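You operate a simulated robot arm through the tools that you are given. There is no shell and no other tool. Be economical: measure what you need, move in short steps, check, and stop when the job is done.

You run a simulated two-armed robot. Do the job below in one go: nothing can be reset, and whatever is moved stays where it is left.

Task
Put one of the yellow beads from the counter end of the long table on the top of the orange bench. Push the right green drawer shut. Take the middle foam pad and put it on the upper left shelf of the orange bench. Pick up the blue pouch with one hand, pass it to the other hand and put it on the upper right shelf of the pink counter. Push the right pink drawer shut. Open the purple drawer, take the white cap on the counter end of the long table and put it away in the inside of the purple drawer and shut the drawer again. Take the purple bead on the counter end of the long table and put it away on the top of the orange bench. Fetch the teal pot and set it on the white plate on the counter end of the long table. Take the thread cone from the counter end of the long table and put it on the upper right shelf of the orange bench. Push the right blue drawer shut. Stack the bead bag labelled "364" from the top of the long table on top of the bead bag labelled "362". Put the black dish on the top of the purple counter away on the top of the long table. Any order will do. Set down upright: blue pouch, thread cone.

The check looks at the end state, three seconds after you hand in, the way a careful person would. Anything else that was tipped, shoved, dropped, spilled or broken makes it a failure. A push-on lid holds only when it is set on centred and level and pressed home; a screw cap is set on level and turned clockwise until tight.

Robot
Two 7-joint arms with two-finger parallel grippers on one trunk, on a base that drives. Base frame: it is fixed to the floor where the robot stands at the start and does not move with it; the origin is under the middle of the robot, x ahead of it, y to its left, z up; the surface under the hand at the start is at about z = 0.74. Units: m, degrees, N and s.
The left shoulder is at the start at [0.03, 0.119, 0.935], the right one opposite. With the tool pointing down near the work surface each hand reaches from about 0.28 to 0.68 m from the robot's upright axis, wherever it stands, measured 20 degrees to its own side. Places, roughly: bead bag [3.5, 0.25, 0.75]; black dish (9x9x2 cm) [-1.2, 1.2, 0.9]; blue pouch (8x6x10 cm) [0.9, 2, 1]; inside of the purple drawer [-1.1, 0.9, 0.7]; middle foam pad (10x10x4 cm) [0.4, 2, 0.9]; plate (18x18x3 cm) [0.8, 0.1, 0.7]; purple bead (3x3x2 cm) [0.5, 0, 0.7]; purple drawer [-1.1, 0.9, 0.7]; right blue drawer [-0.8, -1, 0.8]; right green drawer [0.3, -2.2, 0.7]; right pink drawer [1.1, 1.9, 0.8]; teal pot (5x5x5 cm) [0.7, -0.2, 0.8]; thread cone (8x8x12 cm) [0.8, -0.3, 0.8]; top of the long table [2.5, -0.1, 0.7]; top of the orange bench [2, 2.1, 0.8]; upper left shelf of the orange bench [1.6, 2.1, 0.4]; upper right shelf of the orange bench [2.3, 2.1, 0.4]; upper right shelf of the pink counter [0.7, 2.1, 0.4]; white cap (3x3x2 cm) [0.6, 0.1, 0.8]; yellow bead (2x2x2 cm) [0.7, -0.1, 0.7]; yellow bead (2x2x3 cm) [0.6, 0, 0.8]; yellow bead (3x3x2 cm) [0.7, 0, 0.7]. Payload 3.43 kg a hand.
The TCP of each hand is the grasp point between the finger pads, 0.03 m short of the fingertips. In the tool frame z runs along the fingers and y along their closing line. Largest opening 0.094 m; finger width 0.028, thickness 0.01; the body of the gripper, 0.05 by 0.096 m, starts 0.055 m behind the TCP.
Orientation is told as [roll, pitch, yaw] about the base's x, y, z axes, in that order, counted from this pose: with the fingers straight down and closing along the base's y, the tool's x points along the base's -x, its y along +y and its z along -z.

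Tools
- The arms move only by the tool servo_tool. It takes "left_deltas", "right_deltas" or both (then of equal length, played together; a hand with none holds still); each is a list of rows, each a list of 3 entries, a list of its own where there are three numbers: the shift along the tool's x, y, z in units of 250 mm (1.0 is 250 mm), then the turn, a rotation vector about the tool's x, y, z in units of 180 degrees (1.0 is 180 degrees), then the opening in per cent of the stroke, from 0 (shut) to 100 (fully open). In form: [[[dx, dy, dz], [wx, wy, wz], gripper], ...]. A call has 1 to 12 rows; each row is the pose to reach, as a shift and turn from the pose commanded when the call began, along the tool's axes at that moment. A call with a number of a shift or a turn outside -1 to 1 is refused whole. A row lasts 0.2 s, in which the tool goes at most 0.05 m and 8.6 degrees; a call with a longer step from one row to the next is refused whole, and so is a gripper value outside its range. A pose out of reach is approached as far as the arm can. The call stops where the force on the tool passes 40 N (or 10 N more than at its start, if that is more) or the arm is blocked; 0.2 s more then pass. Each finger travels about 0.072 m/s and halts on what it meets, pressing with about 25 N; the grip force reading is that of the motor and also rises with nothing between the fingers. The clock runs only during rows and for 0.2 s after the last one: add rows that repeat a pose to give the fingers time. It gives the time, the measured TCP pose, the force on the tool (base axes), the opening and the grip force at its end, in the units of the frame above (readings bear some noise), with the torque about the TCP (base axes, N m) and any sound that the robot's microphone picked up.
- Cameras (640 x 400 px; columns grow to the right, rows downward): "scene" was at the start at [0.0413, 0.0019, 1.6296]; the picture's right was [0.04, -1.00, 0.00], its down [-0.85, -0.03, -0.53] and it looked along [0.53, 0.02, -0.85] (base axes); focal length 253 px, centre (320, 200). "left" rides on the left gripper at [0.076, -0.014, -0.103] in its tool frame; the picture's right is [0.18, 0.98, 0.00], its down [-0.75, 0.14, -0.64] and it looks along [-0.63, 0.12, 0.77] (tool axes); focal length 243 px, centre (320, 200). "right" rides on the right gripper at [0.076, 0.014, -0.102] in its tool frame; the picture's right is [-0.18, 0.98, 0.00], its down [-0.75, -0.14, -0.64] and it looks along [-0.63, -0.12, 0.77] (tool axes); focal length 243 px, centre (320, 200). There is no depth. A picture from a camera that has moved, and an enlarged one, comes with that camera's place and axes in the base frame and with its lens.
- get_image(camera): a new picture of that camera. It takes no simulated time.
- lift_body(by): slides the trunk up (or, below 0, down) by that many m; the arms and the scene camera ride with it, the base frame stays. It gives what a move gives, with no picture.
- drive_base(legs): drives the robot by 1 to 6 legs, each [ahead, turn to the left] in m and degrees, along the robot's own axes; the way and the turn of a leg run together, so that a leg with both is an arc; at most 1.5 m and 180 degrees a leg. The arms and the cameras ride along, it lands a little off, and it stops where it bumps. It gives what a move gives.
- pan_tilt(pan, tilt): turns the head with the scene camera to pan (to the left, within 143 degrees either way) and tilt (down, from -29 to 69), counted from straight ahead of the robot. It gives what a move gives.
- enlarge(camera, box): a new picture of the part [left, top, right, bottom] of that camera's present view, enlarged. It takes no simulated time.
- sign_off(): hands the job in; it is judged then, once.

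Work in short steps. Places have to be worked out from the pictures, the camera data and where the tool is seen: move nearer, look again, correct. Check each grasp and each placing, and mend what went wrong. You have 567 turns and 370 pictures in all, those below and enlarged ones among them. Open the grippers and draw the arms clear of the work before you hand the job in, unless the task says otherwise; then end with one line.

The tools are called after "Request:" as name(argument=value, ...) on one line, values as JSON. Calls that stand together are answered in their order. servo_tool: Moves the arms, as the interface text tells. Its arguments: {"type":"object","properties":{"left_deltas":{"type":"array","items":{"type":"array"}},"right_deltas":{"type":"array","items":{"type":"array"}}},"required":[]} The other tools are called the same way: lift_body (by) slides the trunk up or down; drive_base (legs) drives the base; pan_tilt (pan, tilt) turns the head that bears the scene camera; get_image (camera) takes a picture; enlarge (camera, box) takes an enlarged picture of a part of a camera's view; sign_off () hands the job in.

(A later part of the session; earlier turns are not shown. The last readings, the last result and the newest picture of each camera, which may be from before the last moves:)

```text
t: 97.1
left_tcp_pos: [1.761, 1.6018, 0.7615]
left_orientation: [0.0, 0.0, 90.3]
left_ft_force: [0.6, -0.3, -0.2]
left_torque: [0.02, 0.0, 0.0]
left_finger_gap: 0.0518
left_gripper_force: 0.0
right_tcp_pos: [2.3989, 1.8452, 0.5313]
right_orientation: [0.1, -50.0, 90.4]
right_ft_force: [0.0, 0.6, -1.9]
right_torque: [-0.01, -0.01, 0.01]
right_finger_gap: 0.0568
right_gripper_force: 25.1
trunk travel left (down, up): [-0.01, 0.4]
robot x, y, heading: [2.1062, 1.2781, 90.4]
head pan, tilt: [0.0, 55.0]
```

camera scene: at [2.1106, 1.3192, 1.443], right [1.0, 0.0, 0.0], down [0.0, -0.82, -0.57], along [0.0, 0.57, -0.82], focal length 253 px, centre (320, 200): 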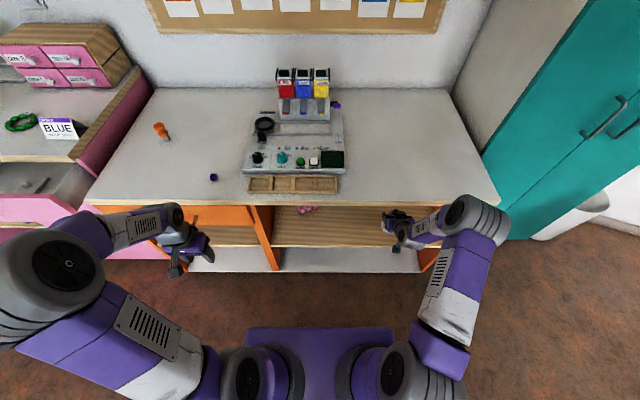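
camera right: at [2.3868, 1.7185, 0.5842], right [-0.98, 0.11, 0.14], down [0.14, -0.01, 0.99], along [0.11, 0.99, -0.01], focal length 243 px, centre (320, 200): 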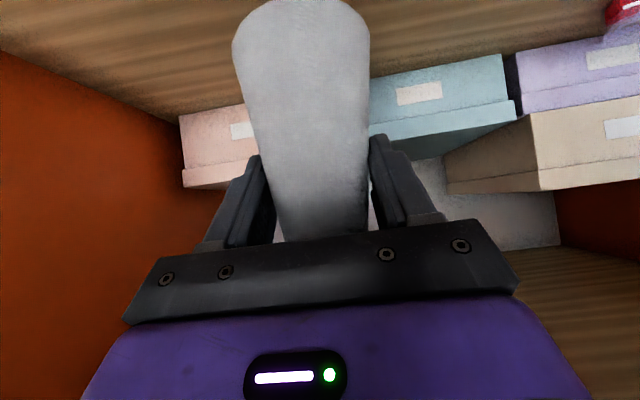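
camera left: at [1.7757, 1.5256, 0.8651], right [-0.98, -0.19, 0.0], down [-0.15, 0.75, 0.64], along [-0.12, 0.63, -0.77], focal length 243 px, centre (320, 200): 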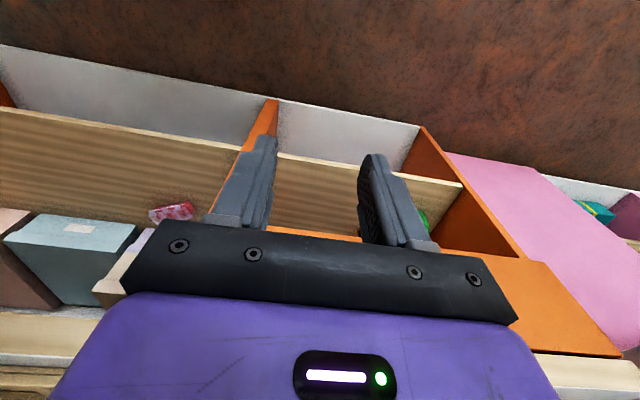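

Request:
servo_tool(right_deltas=[[[0.008, 0, 0.0064], [0, 0, 0], 0], [[0.015, 0, 0.013], [0, 0, 0], 0], [[0.023, 0, 0.019], [0, 0, 0], 0], [[0.023, 0, 0.019], [0, 0, 0], 0]])

Request:
servo_tool(right_deltas=[[[0.005, 0, 0.004], [0, 0, 0], 0], [[0.01, 0, 0.008], [0, 0, 0], 0], [[0.01, 0, 0.008], [0, 0, 0], 0]])

```text
t: 98.1
left_tcp_pos: [1.761, 1.6031, 0.7614]
left_orientation: [0.0, 0.0, 90.3]
left_ft_force: [0.0, 0.4, -0.8]
left_torque: [-0.02, 0.02, 0.01]
left_finger_gap: 0.0518
left_gripper_force: 0.0
right_tcp_pos: [2.3992, 1.8443, 0.5231]
right_orientation: [0.1, -50.0, 90.3]
right_ft_force: [-0.2, -0.1, -1.5]
right_torque: [0.0, 0.03, -0.01]
right_finger_gap: 0.0569
right_gripper_force: 24.8
trunk travel left (down, up): [-0.01, 0.4]
robot x, y, heading: [2.1107, 1.2765, 90.0]
head pan, tilt: [0.0, 55.0]
```

```text
t: 98.9
left_tcp_pos: [1.7612, 1.602, 0.7624]
left_orientation: [0.1, 0.0, 90.3]
left_ft_force: [-0.6, -0.1, 0.1]
left_torque: [0.05, 0.01, -0.02]
left_finger_gap: 0.0517
left_gripper_force: 0.0
right_tcp_pos: [2.3989, 1.8452, 0.5209]
right_orientation: [0.1, -50.0, 90.3]
right_ft_force: [-0.1, 0.8, -1.3]
right_torque: [-0.03, 0.0, 0.01]
right_finger_gap: 0.0567
right_gripper_force: 24.8
trunk travel left (down, up): [-0.01, 0.4]
robot x, y, heading: [2.1087, 1.2797, 90.4]
head pan, tilt: [0.0, 55.0]
```

Still no contact; I check the view to estimate the remaining gap.

Request:
get_image(camera="right")

Request:
get_image(camera="left")

```text
315 pictures are left
camera right: at [2.3869, 1.7179, 0.5294], right [-0.98, 0.11, 0.14], down [0.14, -0.01, 0.99], along [0.11, 0.99, -0.01], focal length 243 px, centre (320, 200)
```

right: 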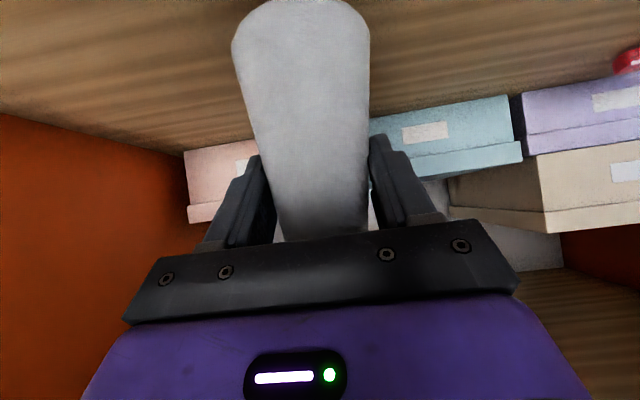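

```text
314 pictures are left
camera left: at [1.7757, 1.5257, 0.8649], right [-0.98, -0.19, 0.0], down [-0.15, 0.75, 0.64], along [-0.12, 0.63, -0.77], focal length 243 px, centre (320, 200)
```

left: 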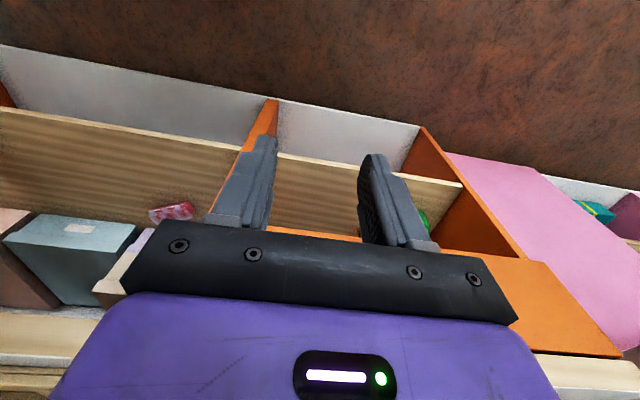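

By parallax the shelf is at z≈0.42, so contact should come at TCP ≈0.494. I continue down.

Request:
servo_tool(right_deltas=[[[0.015, 0, 0.013], [0, 0, 0], 0], [[0.031, 0, 0.026], [0, 0, 0], 0], [[0.046, 0, 0.039], [0, 0, 0], 0], [[0.054, 0, 0.045], [0, 0, 0], 0], [[0.061, 0, 0.051], [0, 0, 0], 0]])

Request:
servo_tool(right_deltas=[[[0.006, 0, 0.005], [0, 0, 0], 0], [[0.012, 0, 0.01], [0, 0, 0], 0], [[0.018, 0, 0.015], [0, 0, 0], 0], [[0.018, 0, 0.015], [0, 0, 0], 0]])

```text
t: 100.1
left_tcp_pos: [1.7608, 1.6026, 0.761]
left_orientation: [0.1, 0.0, 90.3]
left_ft_force: [0.4, 0.2, -0.2]
left_torque: [0.01, -0.04, 0.02]
left_finger_gap: 0.0519
left_gripper_force: 0.1
right_tcp_pos: [2.399, 1.8448, 0.4999]
right_orientation: [0.1, -50.0, 90.3]
right_ft_force: [-0.5, 0.3, -1.6]
right_torque: [0.04, 0.02, -0.02]
right_finger_gap: 0.0568
right_gripper_force: 25.1
trunk travel left (down, up): [-0.01, 0.4]
robot x, y, heading: [2.1112, 1.2789, 90.5]
head pan, tilt: [0.0, 55.0]
```

```text
t: 101.1
left_tcp_pos: [1.7599, 1.6016, 0.7612]
left_orientation: [0.0, 0.0, 90.3]
left_ft_force: [0.7, -0.3, -0.1]
left_torque: [0.04, 0.0, 0.0]
left_finger_gap: 0.0518
left_gripper_force: 0.0
right_tcp_pos: [2.3999, 1.8444, 0.4975]
right_orientation: [-0.1, -50.2, 90.4]
right_ft_force: [-1.4, -6.9, 15.8]
right_torque: [0.01, -0.11, -0.06]
right_finger_gap: 0.0565
right_gripper_force: 24.7
trunk travel left (down, up): [-0.01, 0.4]
robot x, y, heading: [2.1132, 1.278, 90.2]
head pan, tilt: [0.0, 55.0]
```

Contact; shelf at ≈0.424. I ease off, open slowly, and withdraw along the tool axis.

Request:
servo_tool(right_deltas=[[[-0.01, 0, -0.008], [0, 0, 0], 0], [[-0.01, 0, -0.008], [0, 0, 0], 63], [[-0.01, 0, -0.008], [0, 0, 0], 70], [[-0.01, 0, -0.008], [0, 0, 0], 85], [[-0.01, 0, -0.008], [0, 0, 0], 100], [[-0.01, 0, -0.008], [0, 0, 0], 100], [[-0.01, 0, -0.1], [0, 0, 0], 100], [[-0.01, 0, -0.2], [0, 0, 0], 100], [[0.02, 0, -0.35], [0, 0, 0], 100], [[0.06, 0, -0.5], [0, 0, 0], 100]])

Request:
get_image(camera="right")

```text
t: 103.3
left_tcp_pos: [1.7596, 1.6017, 0.7615]
left_orientation: [0.0, -0.1, 90.3]
left_ft_force: [-0.1, 0.0, 1.1]
left_torque: [0.01, 0.0, 0.03]
left_finger_gap: 0.0518
left_gripper_force: 0.1
right_tcp_pos: [2.3984, 1.7386, 0.5614]
right_orientation: [0.1, -50.0, 90.3]
right_ft_force: [0.7, -0.5, -0.1]
right_torque: [0.01, -0.03, 0.03]
right_finger_gap: 0.094
right_gripper_force: 0.1
trunk travel left (down, up): [-0.01, 0.4]
robot x, y, heading: [2.1082, 1.2785, 90.3]
head pan, tilt: [0.0, 55.0]
```

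```text
313 pictures are left
camera right: at [2.3862, 1.6123, 0.5707], right [-0.98, 0.11, 0.14], down [0.14, -0.01, 0.99], along [0.11, 0.99, -0.01], focal length 243 px, centre (320, 200)
```

right: 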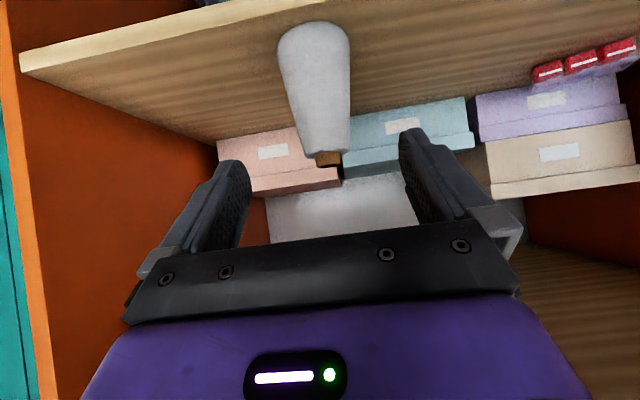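

The cone stands upright on the shelf. I drive back, raise the trunk, and move over to the pink counter to look at its top.

Request:
drive_base(legs=[[-0.4, 0]])

Request:
lift_body(by=0.19)

Request:
pan_tilt(pan=40, tilt=30)

Request:
get_image(camera="scene")

```text
t: 105.8
left_tcp_pos: [1.7603, 1.1925, 0.7615]
left_orientation: [0.0, -0.1, 91.1]
left_ft_force: [-0.1, -0.3, -0.6]
left_torque: [-0.05, -0.02, -0.02]
left_finger_gap: 0.0517
left_gripper_force: 0.1
right_tcp_pos: [2.3977, 1.338, 0.5615]
right_orientation: [0.0, -49.9, 91.1]
right_ft_force: [-0.2, -0.3, 0.8]
right_torque: [-0.01, -0.01, -0.01]
right_finger_gap: 0.0941
right_gripper_force: 0.0
trunk travel left (down, up): [-0.01, 0.4]
robot x, y, heading: [2.1163, 0.8722, 91.4]
head pan, tilt: [0.0, 55.0]
```

```text
t: 107.9
left_tcp_pos: [1.7616, 1.1924, 0.9511]
left_orientation: [-0.1, 0.0, 91.1]
left_ft_force: [-0.4, 0.3, 0.8]
left_torque: [0.01, 0.0, 0.0]
left_finger_gap: 0.0517
left_gripper_force: 0.0
right_tcp_pos: [2.3977, 1.3371, 0.7517]
right_orientation: [0.1, -50.0, 91.0]
right_ft_force: [0.3, 0.0, -1.2]
right_torque: [0.0, 0.01, 0.01]
right_finger_gap: 0.0939
right_gripper_force: 0.0
trunk travel left (down, up): [-0.2, 0.21]
robot x, y, heading: [2.1122, 0.8714, 91.1]
head pan, tilt: [0.0, 55.0]
```

```text
t: 108.9
left_tcp_pos: [1.7596, 1.1915, 0.9502]
left_orientation: [0.0, 0.0, 91.1]
left_ft_force: [1.2, -0.1, -0.3]
left_torque: [0.03, -0.02, 0.01]
left_finger_gap: 0.0515
left_gripper_force: 0.1
right_tcp_pos: [2.3976, 1.3381, 0.7502]
right_orientation: [0.0, -50.0, 91.0]
right_ft_force: [-0.4, 0.3, -0.2]
right_torque: [-0.02, 0.0, 0.0]
right_finger_gap: 0.0939
right_gripper_force: 0.1
trunk travel left (down, up): [-0.2, 0.21]
robot x, y, heading: [2.1107, 0.871, 90.9]
head pan, tilt: [40.0, 30.0]
```

```text
312 pictures are left
camera scene: at [2.0566, 0.9099, 1.669], right [0.75, 0.66, 0.0], down [0.33, -0.38, -0.87], along [-0.57, 0.65, -0.5], focal length 253 px, centre (320, 200)
```

scene: 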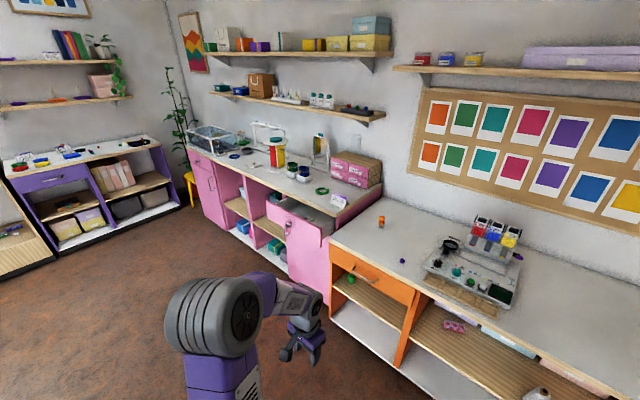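

I go forward a touch, turn and drive to stand before the pink counter.

Request:
servo_tool(right_deltas=[[[-0.1, 0, -0.08], [0, 0, 0], 100], [[-0.2, 0, -0.17], [0, 0, 0], 100], [[-0.3, 0, -0.26], [0, 0, 0], 100], [[-0.4, 0, -0.36], [0, 0, 0], 100], [[-0.5, 0, -0.44], [0, 0, 0], 100], [[-0.5, 0, -0.5], [0, 0, 0], 100]])

Request:
drive_base(legs=[[0.12, 0], [0, 89], [1.35, 0], [0, -90]])

Request:
pan_tilt(pan=0, tilt=35)

Request:
get_image(camera="scene")

```text
t: 110.3
left_tcp_pos: [1.7606, 1.192, 0.9502]
left_orientation: [0.0, -0.1, 91.1]
left_ft_force: [0.1, 0.4, 0.5]
left_torque: [0.0, 0.01, -0.02]
left_finger_gap: 0.0518
left_gripper_force: 0.0
right_tcp_pos: [2.398, 1.3217, 0.9284]
right_orientation: [0.1, -50.0, 91.0]
right_ft_force: [0.0, -0.4, -0.3]
right_torque: [-0.01, 0.03, 0.02]
right_finger_gap: 0.094
right_gripper_force: 0.0
trunk travel left (down, up): [-0.2, 0.21]
robot x, y, heading: [2.1153, 0.873, 91.1]
head pan, tilt: [40.0, 30.0]
```

```text
t: 125.6
left_tcp_pos: [0.404, 1.3678, 0.9507]
left_orientation: [0.0, -0.1, 88.5]
left_ft_force: [0.0, 0.6, -0.4]
left_torque: [0.07, -0.01, 0.0]
left_finger_gap: 0.0516
left_gripper_force: 0.2
right_tcp_pos: [1.0468, 1.4674, 0.9281]
right_orientation: [0.2, -49.9, 88.4]
right_ft_force: [0.9, 1.4, -0.2]
right_torque: [0.01, 0.01, 0.0]
right_finger_gap: 0.0937
right_gripper_force: 0.1
trunk travel left (down, up): [-0.2, 0.21]
robot x, y, heading: [0.7403, 1.0351, 88.1]
head pan, tilt: [40.0, 30.0]
```

```text
t: 126.6
left_tcp_pos: [0.4045, 1.3668, 0.9513]
left_orientation: [0.0, 0.0, 88.4]
left_ft_force: [0.7, -0.1, -0.5]
left_torque: [0.0, -0.02, 0.01]
left_finger_gap: 0.0517
left_gripper_force: 0.1
right_tcp_pos: [1.0475, 1.4674, 0.9274]
right_orientation: [0.1, -49.9, 88.4]
right_ft_force: [0.4, -0.8, -0.2]
right_torque: [-0.01, 0.03, -0.01]
right_finger_gap: 0.094
right_gripper_force: 0.1
trunk travel left (down, up): [-0.2, 0.21]
robot x, y, heading: [0.7383, 1.0295, 88.4]
head pan, tilt: [0.0, 35.0]
```

```text
311 pictures are left
camera scene: at [0.7447, 1.0892, 1.6613], right [1.0, -0.03, 0.0], down [-0.02, -0.57, -0.82], along [0.02, 0.82, -0.57], focal length 253 px, centre (320, 200)
```

scene: 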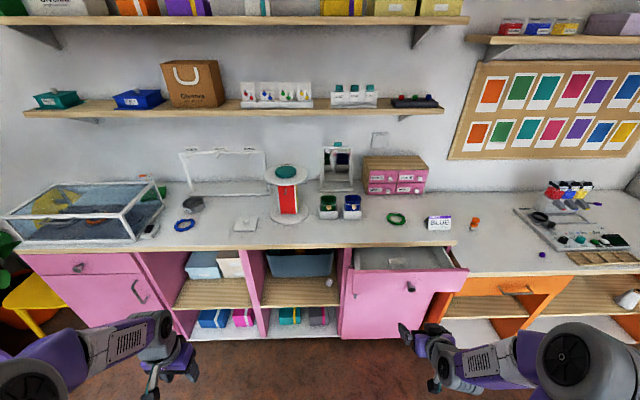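

I zoom on the counter top for the pads, the pouch and the shelves below.

Request:
enlarge(camera="scene", box=[160, 140, 480, 340])

Request:
enlarge(camera="scene", box=[200, 180, 380, 292])

```text
2.00 times, centred on (320, 240) of scene
camera zoom: at [0.7447, 1.0892, 1.6613], right [1.0, -0.03, 0.0], down [-0.02, -0.57, -0.82], along [0.02, 0.82, -0.57], focal length 507 px, centre (320, 120)
```

zoom: 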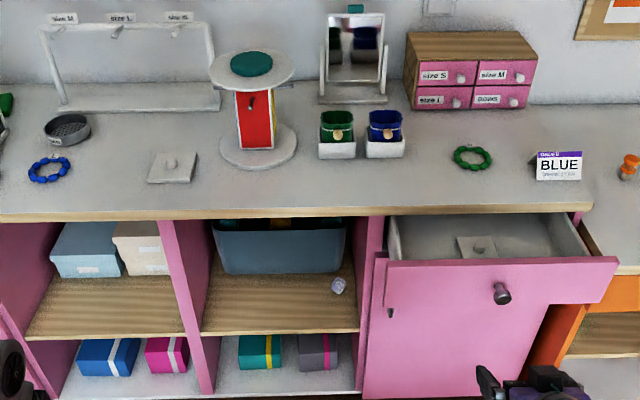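

```text
3.56 times, centred on (290, 236) of scene
camera zoom: at [0.7447, 1.0892, 1.6613], right [1.0, -0.03, 0.0], down [-0.02, -0.57, -0.82], along [0.02, 0.82, -0.57], focal length 901 px, centre (427, 72)
```

zoom: 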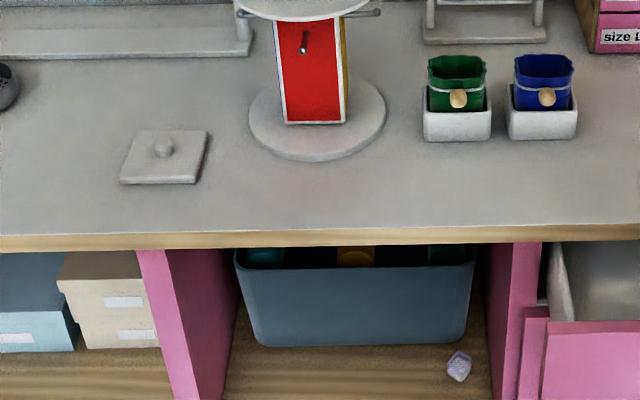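

The middle pad on the counter has a knob on it. I bring the left hand above it for a close look.

Request:
drive_base(legs=[[0.25, 0]])

Request:
get_image(camera="left")

Request:
get_image(camera="scene")

```text
t: 128.5
left_tcp_pos: [0.409, 1.6169, 0.9508]
left_orientation: [0.0, 0.0, 88.6]
left_ft_force: [-0.4, 0.1, -0.6]
left_torque: [-0.04, -0.02, 0.01]
left_finger_gap: 0.0517
left_gripper_force: 0.0
right_tcp_pos: [1.0515, 1.7184, 0.9282]
right_orientation: [0.1, -49.9, 88.5]
right_ft_force: [0.0, 0.8, -1.0]
right_torque: [0.02, 0.02, 0.0]
right_finger_gap: 0.094
right_gripper_force: 0.1
trunk travel left (down, up): [-0.2, 0.21]
robot x, y, heading: [0.7471, 1.2788, 88.5]
head pan, tilt: [0.0, 35.0]
```

```text
308 pictures are left
camera left: at [0.4224, 1.5391, 1.0547], right [-0.99, -0.16, 0.0], down [-0.12, 0.76, 0.64], along [-0.1, 0.63, -0.77], focal length 243 px, centre (320, 200)
```

left: 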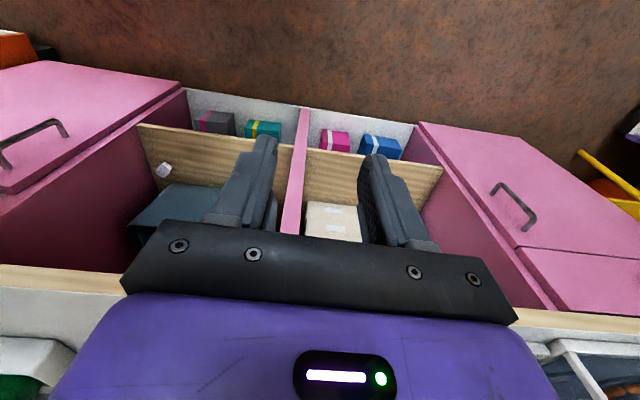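

```text
307 pictures are left
camera scene: at [0.7513, 1.339, 1.6612], right [1.0, -0.03, 0.0], down [-0.01, -0.57, -0.82], along [0.02, 0.82, -0.57], focal length 253 px, centre (320, 200)
```

scene: 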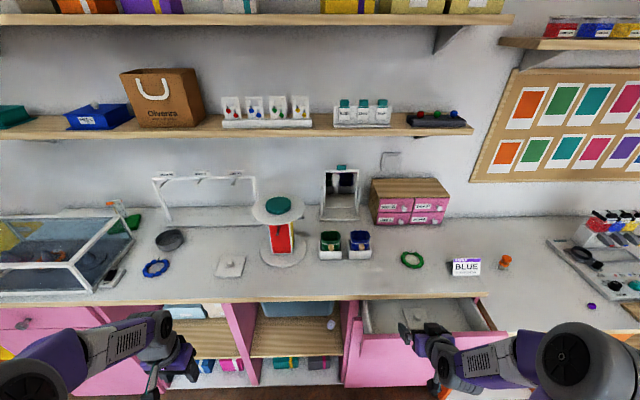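

Right drawer of the pink counter is open ~10 cm. I bring the closed right hand in front of its panel, above and left of the knob.

Request:
servo_tool(right_deltas=[[[0.07, -0.03, -0.08], [0, 0, 0], 50], [[0.141, -0.06, -0.168], [0, 0, 0], 0], [[0.24, -0.12, -0.085], [0, 0, 0], 0], [[0.35, -0.12, 0.01], [0, 0, 0], 0], [[0.46, -0.12, 0.1], [0, 0, 0], 0], [[0.564, -0.12, 0.187], [0, 0, 0], 0], [[0.564, -0.12, 0.187], [0, 0, 0], 0]])

Request:
get_image(camera="right")

Request:
pan_tilt(pan=-25, tilt=50)

Request:
get_image(camera="scene")

```text
t: 130.1
left_tcp_pos: [0.4096, 1.6148, 0.9518]
left_orientation: [0.0, -0.1, 88.6]
left_ft_force: [0.4, 0.2, 0.0]
left_torque: [0.01, 0.0, 0.02]
left_finger_gap: 0.0516
left_gripper_force: 0.1
right_tcp_pos: [1.0794, 1.6619, 0.7902]
right_orientation: [0.2, -50.1, 88.5]
right_ft_force: [-0.9, -0.3, 0.3]
right_torque: [0.04, 0.02, 0.01]
right_finger_gap: 0.0
right_gripper_force: 24.9
trunk travel left (down, up): [-0.2, 0.21]
robot x, y, heading: [0.7507, 1.2803, 88.6]
head pan, tilt: [0.0, 35.0]
```

```text
306 pictures are left
camera right: at [1.0627, 1.535, 0.8002], right [-0.98, 0.14, 0.14], down [0.14, -0.01, 0.99], along [0.14, 0.99, -0.01], focal length 243 px, centre (320, 200)
```

right: 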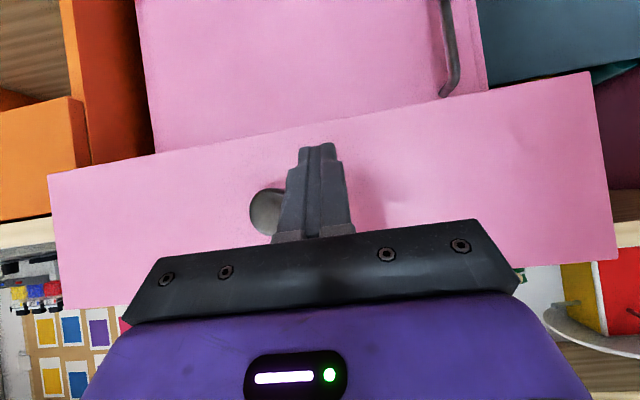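

```text
t: 130.9
left_tcp_pos: [0.4095, 1.616, 0.95]
left_orientation: [0.0, -0.1, 88.6]
left_ft_force: [-0.1, 0.5, 0.0]
left_torque: [-0.01, 0.04, 0.0]
left_finger_gap: 0.052
left_gripper_force: 0.1
right_tcp_pos: [1.0803, 1.6604, 0.7922]
right_orientation: [0.1, -50.1, 88.6]
right_ft_force: [-0.4, -0.4, -0.5]
right_torque: [-0.02, -0.02, 0.0]
right_finger_gap: 0.0
right_gripper_force: 24.6
trunk travel left (down, up): [-0.2, 0.21]
robot x, y, heading: [0.7501, 1.2814, 88.5]
head pan, tilt: [-25.0, 50.0]
```

```text
305 pictures are left
camera scene: at [0.7832, 1.3188, 1.6396], right [0.9, -0.44, 0.0], down [-0.34, -0.69, -0.64], along [0.29, 0.58, -0.77], focal length 253 px, centre (320, 200)
```

scene: 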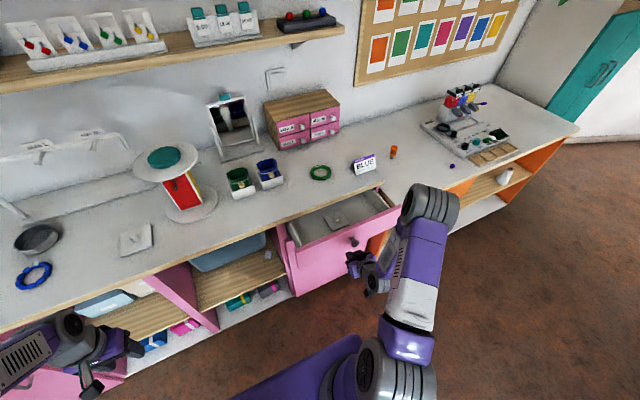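

The fingertips face the panel beside the knob. I push forward steadily; the call stops on force.

Request:
servo_tool(right_deltas=[[[-0.051, 0, 0.061], [0, 0, 0], 0], [[-0.103, 0, 0.123], [0, 0, 0], 0], [[-0.154, 0, 0.184], [0, 0, 0], 0], [[-0.206, 0, 0.245], [0, 0, 0], 0], [[-0.257, 0, 0.306], [0, 0, 0], 0], [[-0.309, 0, 0.368], [0, 0, 0], 0], [[-0.36, 0, 0.429], [0, 0, 0], 0], [[-0.411, 0, 0.49], [0, 0, 0], 0], [[-0.463, 0, 0.551], [0, 0, 0], 0], [[-0.514, 0, 0.613], [0, 0, 0], 0]])

Request:
get_image(camera="scene")

```text
t: 132.9
left_tcp_pos: [0.4107, 1.6145, 0.9513]
left_orientation: [0.0, -0.1, 88.5]
left_ft_force: [0.1, 1.3, 0.5]
left_torque: [-0.01, -0.01, -0.01]
left_finger_gap: 0.0517
left_gripper_force: 0.1
right_tcp_pos: [1.0875, 1.8281, 0.785]
right_orientation: [0.2, -49.1, 88.3]
right_ft_force: [-1.3, -14.0, 7.2]
right_torque: [0.01, 0.01, 0.06]
right_finger_gap: 0.0002
right_gripper_force: 24.8
trunk travel left (down, up): [-0.2, 0.21]
robot x, y, heading: [0.7466, 1.2804, 88.5]
head pan, tilt: [-25.0, 50.0]
stopped in row 9 (right hand): the force on the tool passed its limit at 53 N (the readings are from after the stop); the commanded pose is now the measured one
```

```text
304 pictures are left
camera scene: at [0.7829, 1.3173, 1.6397], right [0.89, -0.45, 0.0], down [-0.34, -0.68, -0.64], along [0.29, 0.58, -0.77], focal length 253 px, centre (320, 200)
```

scene: 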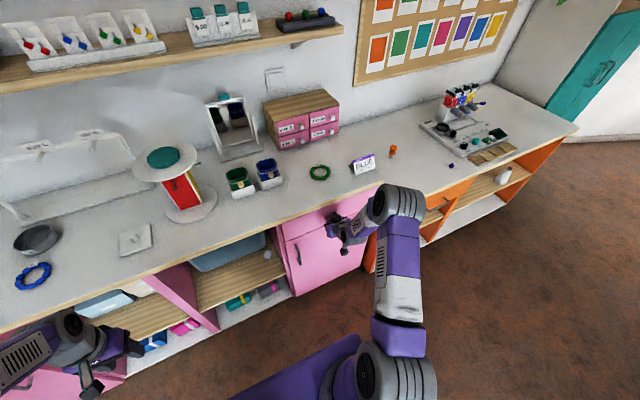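

The drawer is shut. I withdraw the right hand, then raise and level it above the counter.

Request:
servo_tool(right_deltas=[[[0.1, 0, -0.12], [0, 0, 0], 0], [[0.2, 0, -0.24], [0, 0, 0], 0], [[0.309, 0, -0.368], [0, 0, 0], 30], [[0.2, 0, -0.46], [0, 0, 0], 60], [[0.09, 0, -0.55], [0, 0, 0], 90], [[-0.03, 0, -0.65], [0, 0, 0], 100], [[-0.15, 0, -0.75], [0, 0, 0], 100], [[-0.26, 0.05, -0.85], [0, 0, 0], 100], [[-0.37, 0.1, -0.95], [0, 0, 0], 100]])

Request:
servo_tool(right_deltas=[[[-0.03, 0.08, 0.05], [0, 0.046, 0], 100], [[-0.06, 0.16, 0.1], [0, 0.092, 0], 100], [[-0.1, 0.24, 0.15], [0, 0.138, 0], 100], [[-0.14, 0.32, 0.2], [0, 0.184, 0], 100], [[-0.18, 0.4, 0.25], [0, 0.23, 0], 100], [[-0.21, 0.48, 0.3], [0, 0.273, 0], 100]])

Request:
get_image(camera="right")

```text
t: 134.9
left_tcp_pos: [0.4097, 1.6149, 0.9518]
left_orientation: [0.0, -0.1, 88.6]
left_ft_force: [-0.3, -0.1, -0.5]
left_torque: [0.01, -0.01, 0.02]
left_finger_gap: 0.0515
left_gripper_force: 0.1
right_tcp_pos: [1.059, 1.7127, 1.0111]
right_orientation: [0.3, -49.1, 88.3]
right_ft_force: [-0.5, 0.2, 0.2]
right_torque: [0.01, 0.0, -0.01]
right_finger_gap: 0.094
right_gripper_force: 0.0
trunk travel left (down, up): [-0.2, 0.21]
robot x, y, heading: [0.747, 1.2806, 88.5]
head pan, tilt: [-25.0, 50.0]
```

```text
t: 136.3
left_tcp_pos: [0.4117, 1.6171, 0.9509]
left_orientation: [0.0, 0.1, 88.6]
left_ft_force: [-0.5, -0.2, -0.2]
left_torque: [0.01, 0.01, 0.0]
left_finger_gap: 0.0516
left_gripper_force: 0.1
right_tcp_pos: [0.9413, 1.809, 1.001]
right_orientation: [0.1, 0.2, 88.4]
right_ft_force: [-0.7, 0.5, -0.3]
right_torque: [-0.04, -0.05, -0.02]
right_finger_gap: 0.0938
right_gripper_force: 0.1
trunk travel left (down, up): [-0.2, 0.21]
robot x, y, heading: [0.7482, 1.2835, 88.6]
head pan, tilt: [-25.0, 50.0]
```

```text
303 pictures are left
camera right: at [0.9262, 1.7341, 1.105], right [-0.98, 0.21, 0.0], down [0.16, 0.75, 0.64], along [0.14, 0.62, -0.77], focal length 243 px, centre (320, 200)
```

right: 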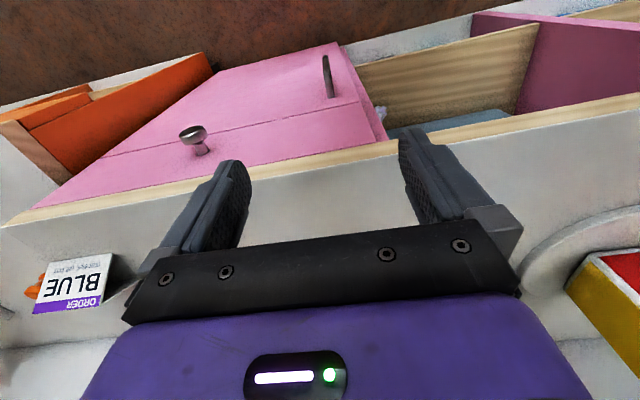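

The pink drawer is flush. I raise the right hand and drive 0.15 m closer so the pouch comes in reach.

Request:
servo_tool(right_deltas=[[[0, 0, -0.18], [0, 0, 0], 100], [[0, 0, -0.36], [0, 0, 0], 100], [[0, 0, -0.44], [0, 0, 0], 100]])

Request:
drive_base(legs=[[0.15, 0]])

Request:
get_image(camera="right")

Request:
get_image(camera="scene")

```text
t: 137.1
left_tcp_pos: [0.4106, 1.6159, 0.9516]
left_orientation: [0.0, 0.0, 88.5]
left_ft_force: [0.6, -0.1, -0.9]
left_torque: [-0.01, -0.01, -0.04]
left_finger_gap: 0.0517
left_gripper_force: 0.1
right_tcp_pos: [0.9394, 1.8074, 1.1126]
right_orientation: [0.1, 0.1, 88.4]
right_ft_force: [-0.9, 0.3, -0.7]
right_torque: [0.0, 0.02, 0.02]
right_finger_gap: 0.0941
right_gripper_force: 0.0
trunk travel left (down, up): [-0.2, 0.21]
robot x, y, heading: [0.7499, 1.2815, 88.3]
head pan, tilt: [-25.0, 50.0]
```

```text
t: 138.5
left_tcp_pos: [0.413, 1.7652, 0.9501]
left_orientation: [0.0, 0.1, 88.7]
left_ft_force: [0.3, 0.3, -0.3]
left_torque: [-0.03, 0.0, -0.02]
left_finger_gap: 0.0518
left_gripper_force: 0.1
right_tcp_pos: [0.9425, 1.958, 1.1097]
right_orientation: [0.1, 0.1, 88.7]
right_ft_force: [0.3, 0.9, 0.3]
right_torque: [-0.02, -0.01, 0.01]
right_finger_gap: 0.094
right_gripper_force: 0.1
trunk travel left (down, up): [-0.2, 0.21]
robot x, y, heading: [0.7546, 1.4313, 88.7]
head pan, tilt: [-25.0, 50.0]
```

```text
302 pictures are left
camera right: at [0.9274, 1.8836, 1.215], right [-0.98, 0.21, 0.0], down [0.16, 0.75, 0.64], along [0.13, 0.63, -0.77], focal length 243 px, centre (320, 200)
```

right: 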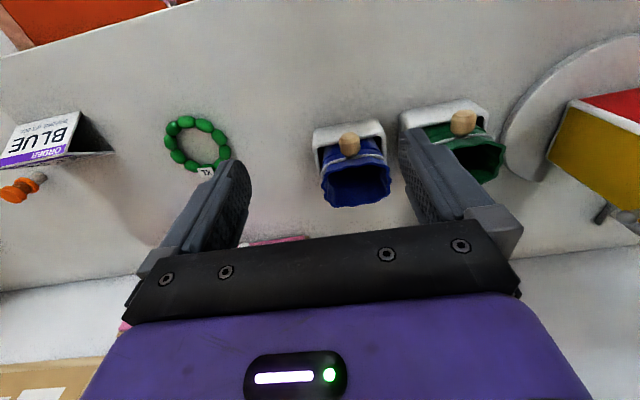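

```text
301 pictures are left
camera scene: at [0.787, 1.4691, 1.6395], right [0.9, -0.44, 0.0], down [-0.34, -0.69, -0.64], along [0.28, 0.58, -0.77], focal length 253 px, centre (320, 200)
```

scene: 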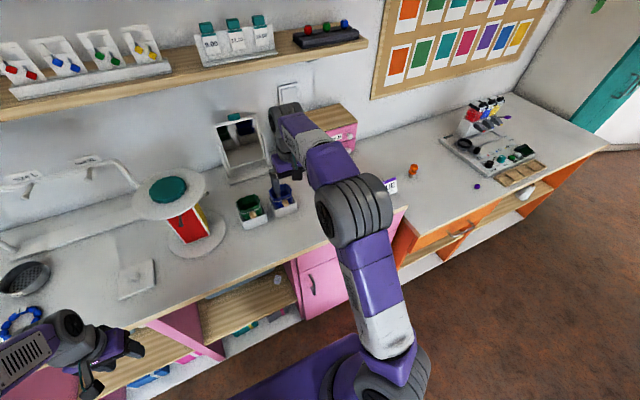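

The pouch's rim is at about (0.921, 2.055, 0.987). I move above it and check alignment.

Request:
servo_tool(right_deltas=[[[-0.12, 0.03, 0], [0, 0, 0], 100], [[-0.25, 0.06, 0], [0, 0, 0], 100], [[-0.374, 0.094, 0.06], [0, 0, 0], 100], [[-0.374, 0.094, 0.12], [0, 0, 0], 100], [[-0.374, 0.094, 0.12], [0, 0, 0], 100]])

Request:
get_image(camera="right")

Request:
enlarge(camera="scene", box=[200, 90, 360, 250])

```text
t: 139.7
left_tcp_pos: [0.4126, 1.7641, 0.9518]
left_orientation: [-0.1, 0.0, 88.7]
left_ft_force: [0.1, 0.5, -0.1]
left_torque: [-0.03, -0.01, 0.01]
left_finger_gap: 0.0516
left_gripper_force: 0.1
right_tcp_pos: [0.9231, 2.0457, 1.0783]
right_orientation: [0.2, 0.1, 88.6]
right_ft_force: [-0.2, 0.1, 0.5]
right_torque: [0.01, 0.03, -0.02]
right_finger_gap: 0.0938
right_gripper_force: 0.1
right hand out of reach, approached as far as the arm can: row 3, 4, 5
trunk travel left (down, up): [-0.2, 0.21]
robot x, y, heading: [0.7542, 1.4303, 88.5]
head pan, tilt: [-25.0, 50.0]
```

```text
300 pictures are left
camera right: at [0.908, 1.9704, 1.1825], right [-0.98, 0.21, 0.0], down [0.16, 0.75, 0.64], along [0.13, 0.63, -0.77], focal length 243 px, centre (320, 200)
```

right: 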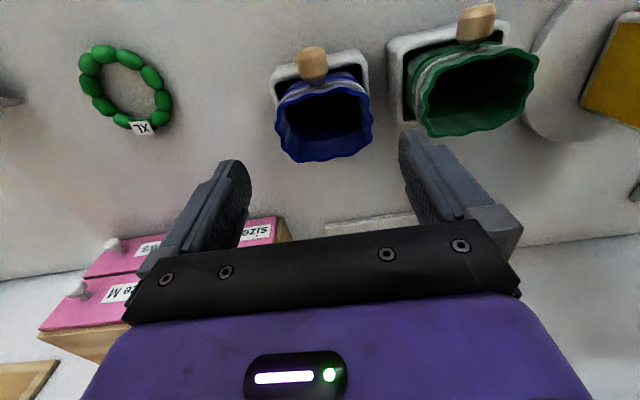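

```text
2.50 times, centred on (280, 170) of scene
camera zoom: at [0.787, 1.4678, 1.6395], right [0.9, -0.44, 0.0], down [-0.34, -0.69, -0.64], along [0.28, 0.58, -0.77], focal length 634 px, centre (420, 275)
```

zoom: 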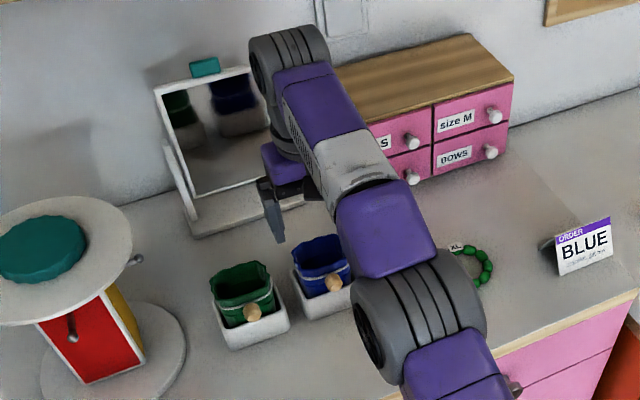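

Aligned (rim centre ≈ (0.919, 2.046)), but the arm is at its limit. I pull the hand back 5 cm and drive forward 5 cm for margin.

Request:
servo_tool(right_deltas=[[[0.1, 0, 0], [0, 0, 0], 100], [[0.2, 0, 0], [0, 0, 0], 100], [[0.2, 0, 0], [0, 0, 0], 100]])

Request:
drive_base(legs=[[0.05, 0]])

Request:
get_image(camera="right")

```text
t: 140.5
left_tcp_pos: [0.4121, 1.763, 0.9522]
left_orientation: [-0.1, 0.0, 88.7]
left_ft_force: [-0.1, 0.3, -0.3]
left_torque: [0.01, 0.0, 0.01]
left_finger_gap: 0.0519
left_gripper_force: 0.1
right_tcp_pos: [0.9207, 1.9952, 1.0788]
right_orientation: [0.1, 0.0, 88.7]
right_ft_force: [0.7, -0.9, -0.1]
right_torque: [0.0, -0.01, -0.02]
right_finger_gap: 0.0939
right_gripper_force: 0.0
trunk travel left (down, up): [-0.2, 0.21]
robot x, y, heading: [0.7496, 1.434, 88.7]
head pan, tilt: [-25.0, 50.0]
```

```text
t: 141.4
left_tcp_pos: [0.4134, 1.8144, 0.9518]
left_orientation: [0.1, 0.0, 88.8]
left_ft_force: [0.4, 0.6, -0.1]
left_torque: [0.0, -0.01, 0.03]
left_finger_gap: 0.0516
left_gripper_force: 0.1
right_tcp_pos: [0.9218, 2.0468, 1.0765]
right_orientation: [0.1, 0.1, 88.7]
right_ft_force: [-1.0, 0.3, 0.7]
right_torque: [-0.06, -0.01, -0.02]
right_finger_gap: 0.0942
right_gripper_force: 0.0
trunk travel left (down, up): [-0.2, 0.21]
robot x, y, heading: [0.754, 1.4809, 88.9]
head pan, tilt: [-25.0, 50.0]
```

```text
298 pictures are left
camera right: at [0.9071, 1.9724, 1.1811], right [-0.98, 0.21, 0.0], down [0.16, 0.75, 0.64], along [0.13, 0.63, -0.77], focal length 243 px, centre (320, 200)
```

right: 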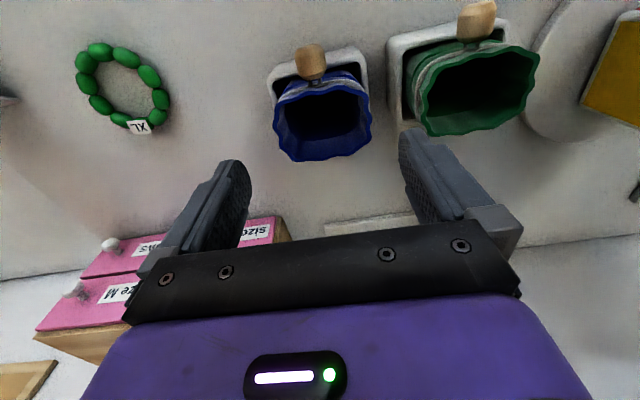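

Request:
servo_tool(right_deltas=[[[0, 0.01, 0.1], [0, 0, 0], 100], [[0, 0.01, 0.2], [0, 0, 0], 100], [[0, 0.01, 0.3], [0, 0, 0], 100], [[0, 0.01, 0.3], [0, 0, 0], 100]])

Request:
get_image(camera="right")

```text
t: 142.4
left_tcp_pos: [0.4131, 1.8122, 0.9504]
left_orientation: [0.0, 0.0, 88.8]
left_ft_force: [0.0, -0.6, 0.2]
left_torque: [0.02, 0.02, 0.0]
left_finger_gap: 0.0516
left_gripper_force: 0.0
right_tcp_pos: [0.9199, 2.045, 1.0015]
right_orientation: [0.1, 0.0, 88.6]
right_ft_force: [0.1, 1.0, -0.8]
right_torque: [0.01, -0.02, 0.05]
right_finger_gap: 0.0942
right_gripper_force: 0.0
trunk travel left (down, up): [-0.2, 0.21]
robot x, y, heading: [0.7512, 1.4817, 88.9]
head pan, tilt: [-25.0, 50.0]
```

```text
297 pictures are left
camera right: at [0.9042, 1.9704, 1.1065], right [-0.98, 0.21, 0.0], down [0.16, 0.75, 0.64], along [0.13, 0.63, -0.77], focal length 243 px, centre (320, 200)
```

right: 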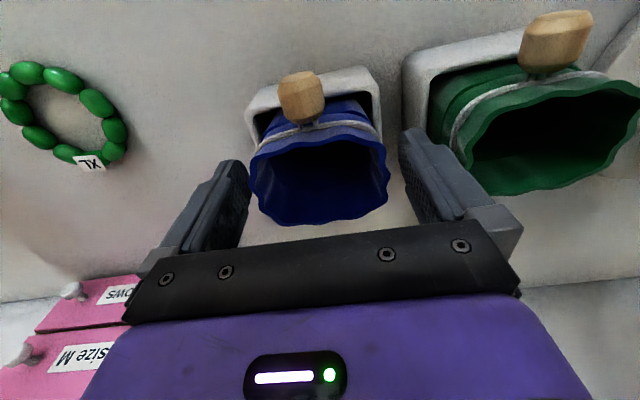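

Pouch is centred between the fingers. I go down to z≈0.955 and close.

Request:
servo_tool(right_deltas=[[[0, 0, 0.08], [0, 0, 0], 100], [[0, 0, 0.16], [0, 0, 0], 100], [[0, 0, 0.186], [0, 0, 0], 100], [[0, 0, 0.186], [0, 0, 0], 60], [[0, 0, 0.186], [0, 0, 0], 0], [[0, 0, 0.186], [0, 0, 0], 0], [[0, 0, 0.186], [0, 0, 0], 0], [[0, 0, 0.186], [0, 0, 0], 0]])

Request:
get_image(camera="right")

```text
t: 144.2
left_tcp_pos: [0.4129, 1.8127, 0.9507]
left_orientation: [0.0, -0.1, 88.9]
left_ft_force: [-0.6, 0.1, -0.5]
left_torque: [0.08, -0.05, 0.04]
left_finger_gap: 0.0518
left_gripper_force: 0.0
right_tcp_pos: [0.9201, 2.0468, 0.9564]
right_orientation: [0.0, 0.1, 88.7]
right_ft_force: [10.6, 2.0, 7.5]
right_torque: [-0.52, -1.87, 0.52]
right_finger_gap: 0.0896
right_gripper_force: 45.4
trunk travel left (down, up): [-0.2, 0.21]
robot x, y, heading: [0.7552, 1.4792, 88.6]
head pan, tilt: [-25.0, 50.0]
```

```text
296 pictures are left
camera right: at [0.9054, 1.9716, 1.0611], right [-0.98, 0.21, 0.0], down [0.16, 0.75, 0.64], along [0.13, 0.63, -0.77], focal length 243 px, centre (320, 200)
```

right: 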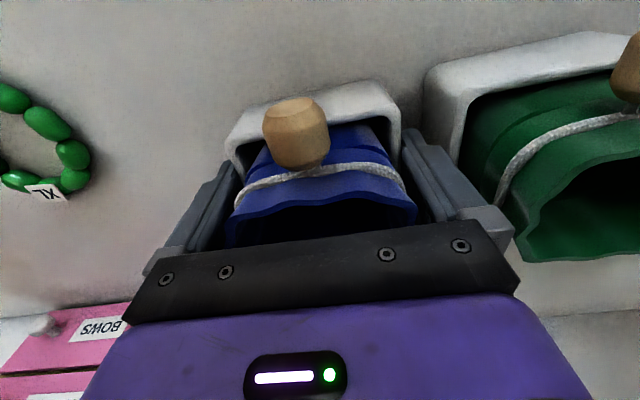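

The gap halted at 90 mm — the tips are gripping the white tray. I open, rise 2 cm, and close on the pouch above the tray.

Request:
servo_tool(right_deltas=[[[0, 0, 0], [0, 0, 0], 100], [[0, 0, 0], [0, 0, 0], 100], [[0, 0, -0.04], [0, 0, 0], 100], [[0, 0, -0.084], [0, 0, 0], 100], [[0, 0, -0.084], [0, 0, 0], 100]])

Request:
servo_tool(right_deltas=[[[0, 0, 0], [0, 0, 0], 70], [[0, 0, 0], [0, 0, 0], 50], [[0, 0, 0], [0, 0, 0], 0], [[0, 0, 0], [0, 0, 0], 0], [[0, 0, 0], [0, 0, 0], 0]])

Request:
get_image(camera="right")

```text
t: 145.4
left_tcp_pos: [0.4135, 1.8123, 0.95]
left_orientation: [-0.1, 0.0, 88.8]
left_ft_force: [0.3, -0.1, 0.2]
left_torque: [0.02, -0.01, 0.02]
left_finger_gap: 0.0517
left_gripper_force: 0.2
right_tcp_pos: [0.9186, 2.046, 0.9771]
right_orientation: [0.0, 0.1, 88.7]
right_ft_force: [1.9, -0.6, -2.2]
right_torque: [0.0, -0.01, 0.01]
right_finger_gap: 0.0941
right_gripper_force: 0.1
trunk travel left (down, up): [-0.2, 0.21]
robot x, y, heading: [0.7497, 1.4787, 88.6]
head pan, tilt: [-25.0, 50.0]
```

```text
t: 146.6
left_tcp_pos: [0.4154, 1.8125, 0.95]
left_orientation: [0.1, -0.1, 88.8]
left_ft_force: [0.7, 0.0, 0.6]
left_torque: [-0.02, -0.03, -0.04]
left_finger_gap: 0.0517
left_gripper_force: 0.0
right_tcp_pos: [0.9213, 2.0456, 0.9773]
right_orientation: [0.1, 0.2, 88.7]
right_ft_force: [8.9, 0.4, 0.3]
right_torque: [-0.41, -1.33, 0.52]
right_finger_gap: 0.0891
right_gripper_force: 44.6
trunk travel left (down, up): [-0.2, 0.21]
robot x, y, heading: [0.752, 1.4779, 88.5]
head pan, tilt: [-25.0, 50.0]
```

```text
295 pictures are left
camera right: at [0.9055, 1.9709, 1.0812], right [-0.98, 0.21, 0.0], down [0.16, 0.75, 0.64], along [0.13, 0.63, -0.77], focal length 243 px, centre (320, 200)
```

right: 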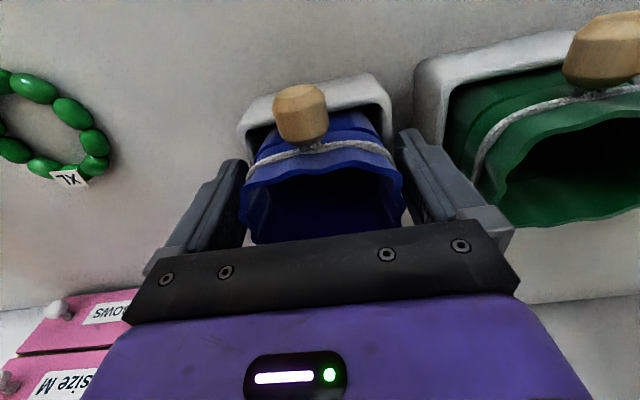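

The gap is again 89 mm with high force; perhaps the pouch itself is that wide. I lift 12 mm slowly and see what follows.

Request:
servo_tool(right_deltas=[[[0, 0, -0.012], [0, 0, 0], 0], [[0, 0, -0.024], [0, 0, 0], 0], [[0, 0, -0.036], [0, 0, 0], 0], [[0, 0, -0.048], [0, 0, 0], 0], [[0, 0, -0.048], [0, 0, 0], 0]])

Request:
get_image(camera="right")

Request:
enlarge(camera="scene", box=[220, 130, 340, 230])

```text
t: 147.4
left_tcp_pos: [0.4138, 1.814, 0.9503]
left_orientation: [0.0, 0.1, 88.8]
left_ft_force: [0.1, -0.4, 0.2]
left_torque: [0.01, -0.02, 0.0]
left_finger_gap: 0.0518
left_gripper_force: 0.0
right_tcp_pos: [0.9204, 2.0466, 0.9773]
right_orientation: [0.1, 0.5, 88.8]
right_ft_force: [5.1, 8.0, -16.0]
right_torque: [1.64, 1.33, 0.68]
right_finger_gap: 0.0895
right_gripper_force: 44.7
trunk travel left (down, up): [-0.2, 0.21]
robot x, y, heading: [0.7558, 1.4787, 88.6]
head pan, tilt: [-25.0, 50.0]
stopped in row 3 (right hand): the force on the tool passed its limit at 43 N (the readings are from after the stop); the commanded pose is now the measured one
```

```text
294 pictures are left
camera right: at [0.9058, 1.9719, 1.0819], right [-0.98, 0.2, 0.0], down [0.16, 0.76, 0.64], along [0.13, 0.62, -0.77], focal length 243 px, centre (320, 200)
```

right: 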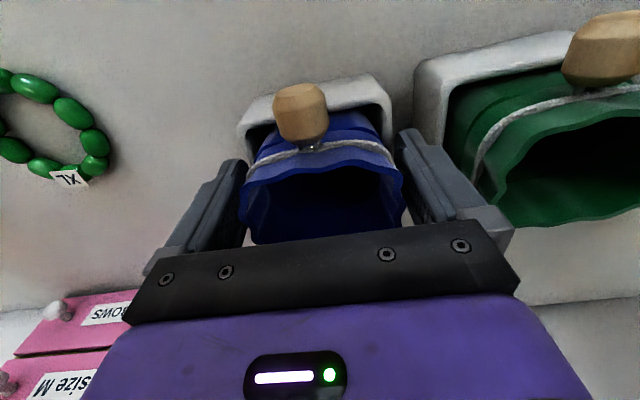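

```text
4.00 times, centred on (280, 180) of scene
camera zoom: at [0.7891, 1.52, 1.6395], right [0.9, -0.44, 0.0], down [-0.34, -0.69, -0.64], along [0.28, 0.58, -0.77], focal length 1014 px, centre (480, 280)
```

zoom: 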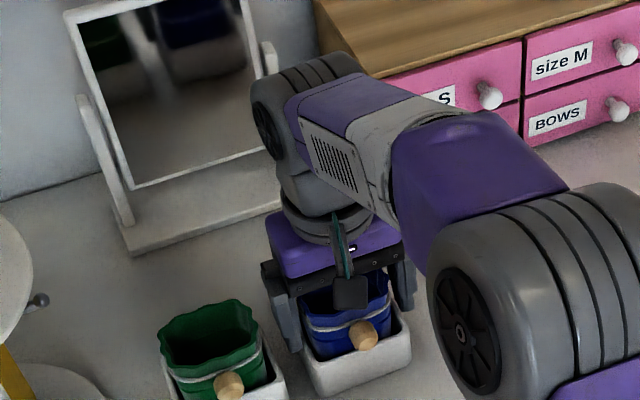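

The tips still catch the tray (its top is ≈0.945). I open, rise 14 mm more and grip only the pouch's upper part.

Request:
servo_tool(right_deltas=[[[0, 0, 0.0], [0, 0, 0], 100], [[0, 0, 0.0], [0, 0, 0], 100], [[0, 0, -0.03], [0, 0, 0], 100], [[0, 0, -0.056], [0, 0, 0], 100], [[0, 0, -0.056], [0, 0, 0], 80], [[0, 0, -0.056], [0, 0, 0], 0], [[0, 0, -0.056], [0, 0, 0], 0], [[0, 0, -0.056], [0, 0, 0], 0], [[0, 0, -0.056], [0, 0, 0], 0]])

Request:
get_image(camera="right")

```text
t: 149.4
left_tcp_pos: [0.4136, 1.8122, 0.9515]
left_orientation: [0.0, 0.0, 88.9]
left_ft_force: [0.3, 1.0, 0.3]
left_torque: [-0.01, 0.0, -0.02]
left_finger_gap: 0.0517
left_gripper_force: 0.1
right_tcp_pos: [0.9187, 2.0434, 0.9943]
right_orientation: [0.1, 0.6, 88.9]
right_ft_force: [0.6, -0.3, 1.7]
right_torque: [-0.05, 0.05, 0.0]
right_finger_gap: 0.0755
right_gripper_force: 24.7
trunk travel left (down, up): [-0.2, 0.21]
robot x, y, heading: [0.7506, 1.4816, 88.6]
head pan, tilt: [-25.0, 50.0]
```

```text
292 pictures are left
camera right: at [0.904, 1.9697, 1.0994], right [-0.98, 0.2, 0.0], down [0.16, 0.76, 0.63], along [0.13, 0.62, -0.77], focal length 243 px, centre (320, 200)
```

right: 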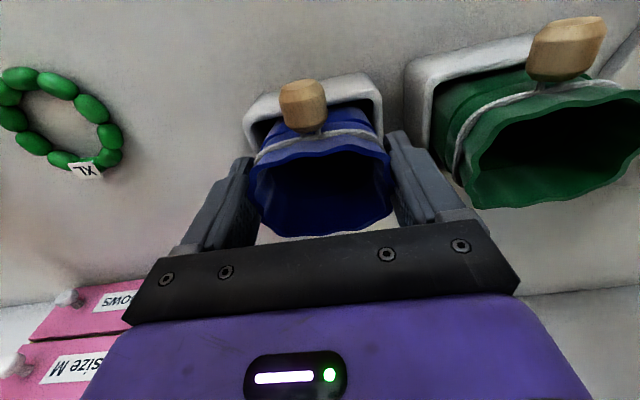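

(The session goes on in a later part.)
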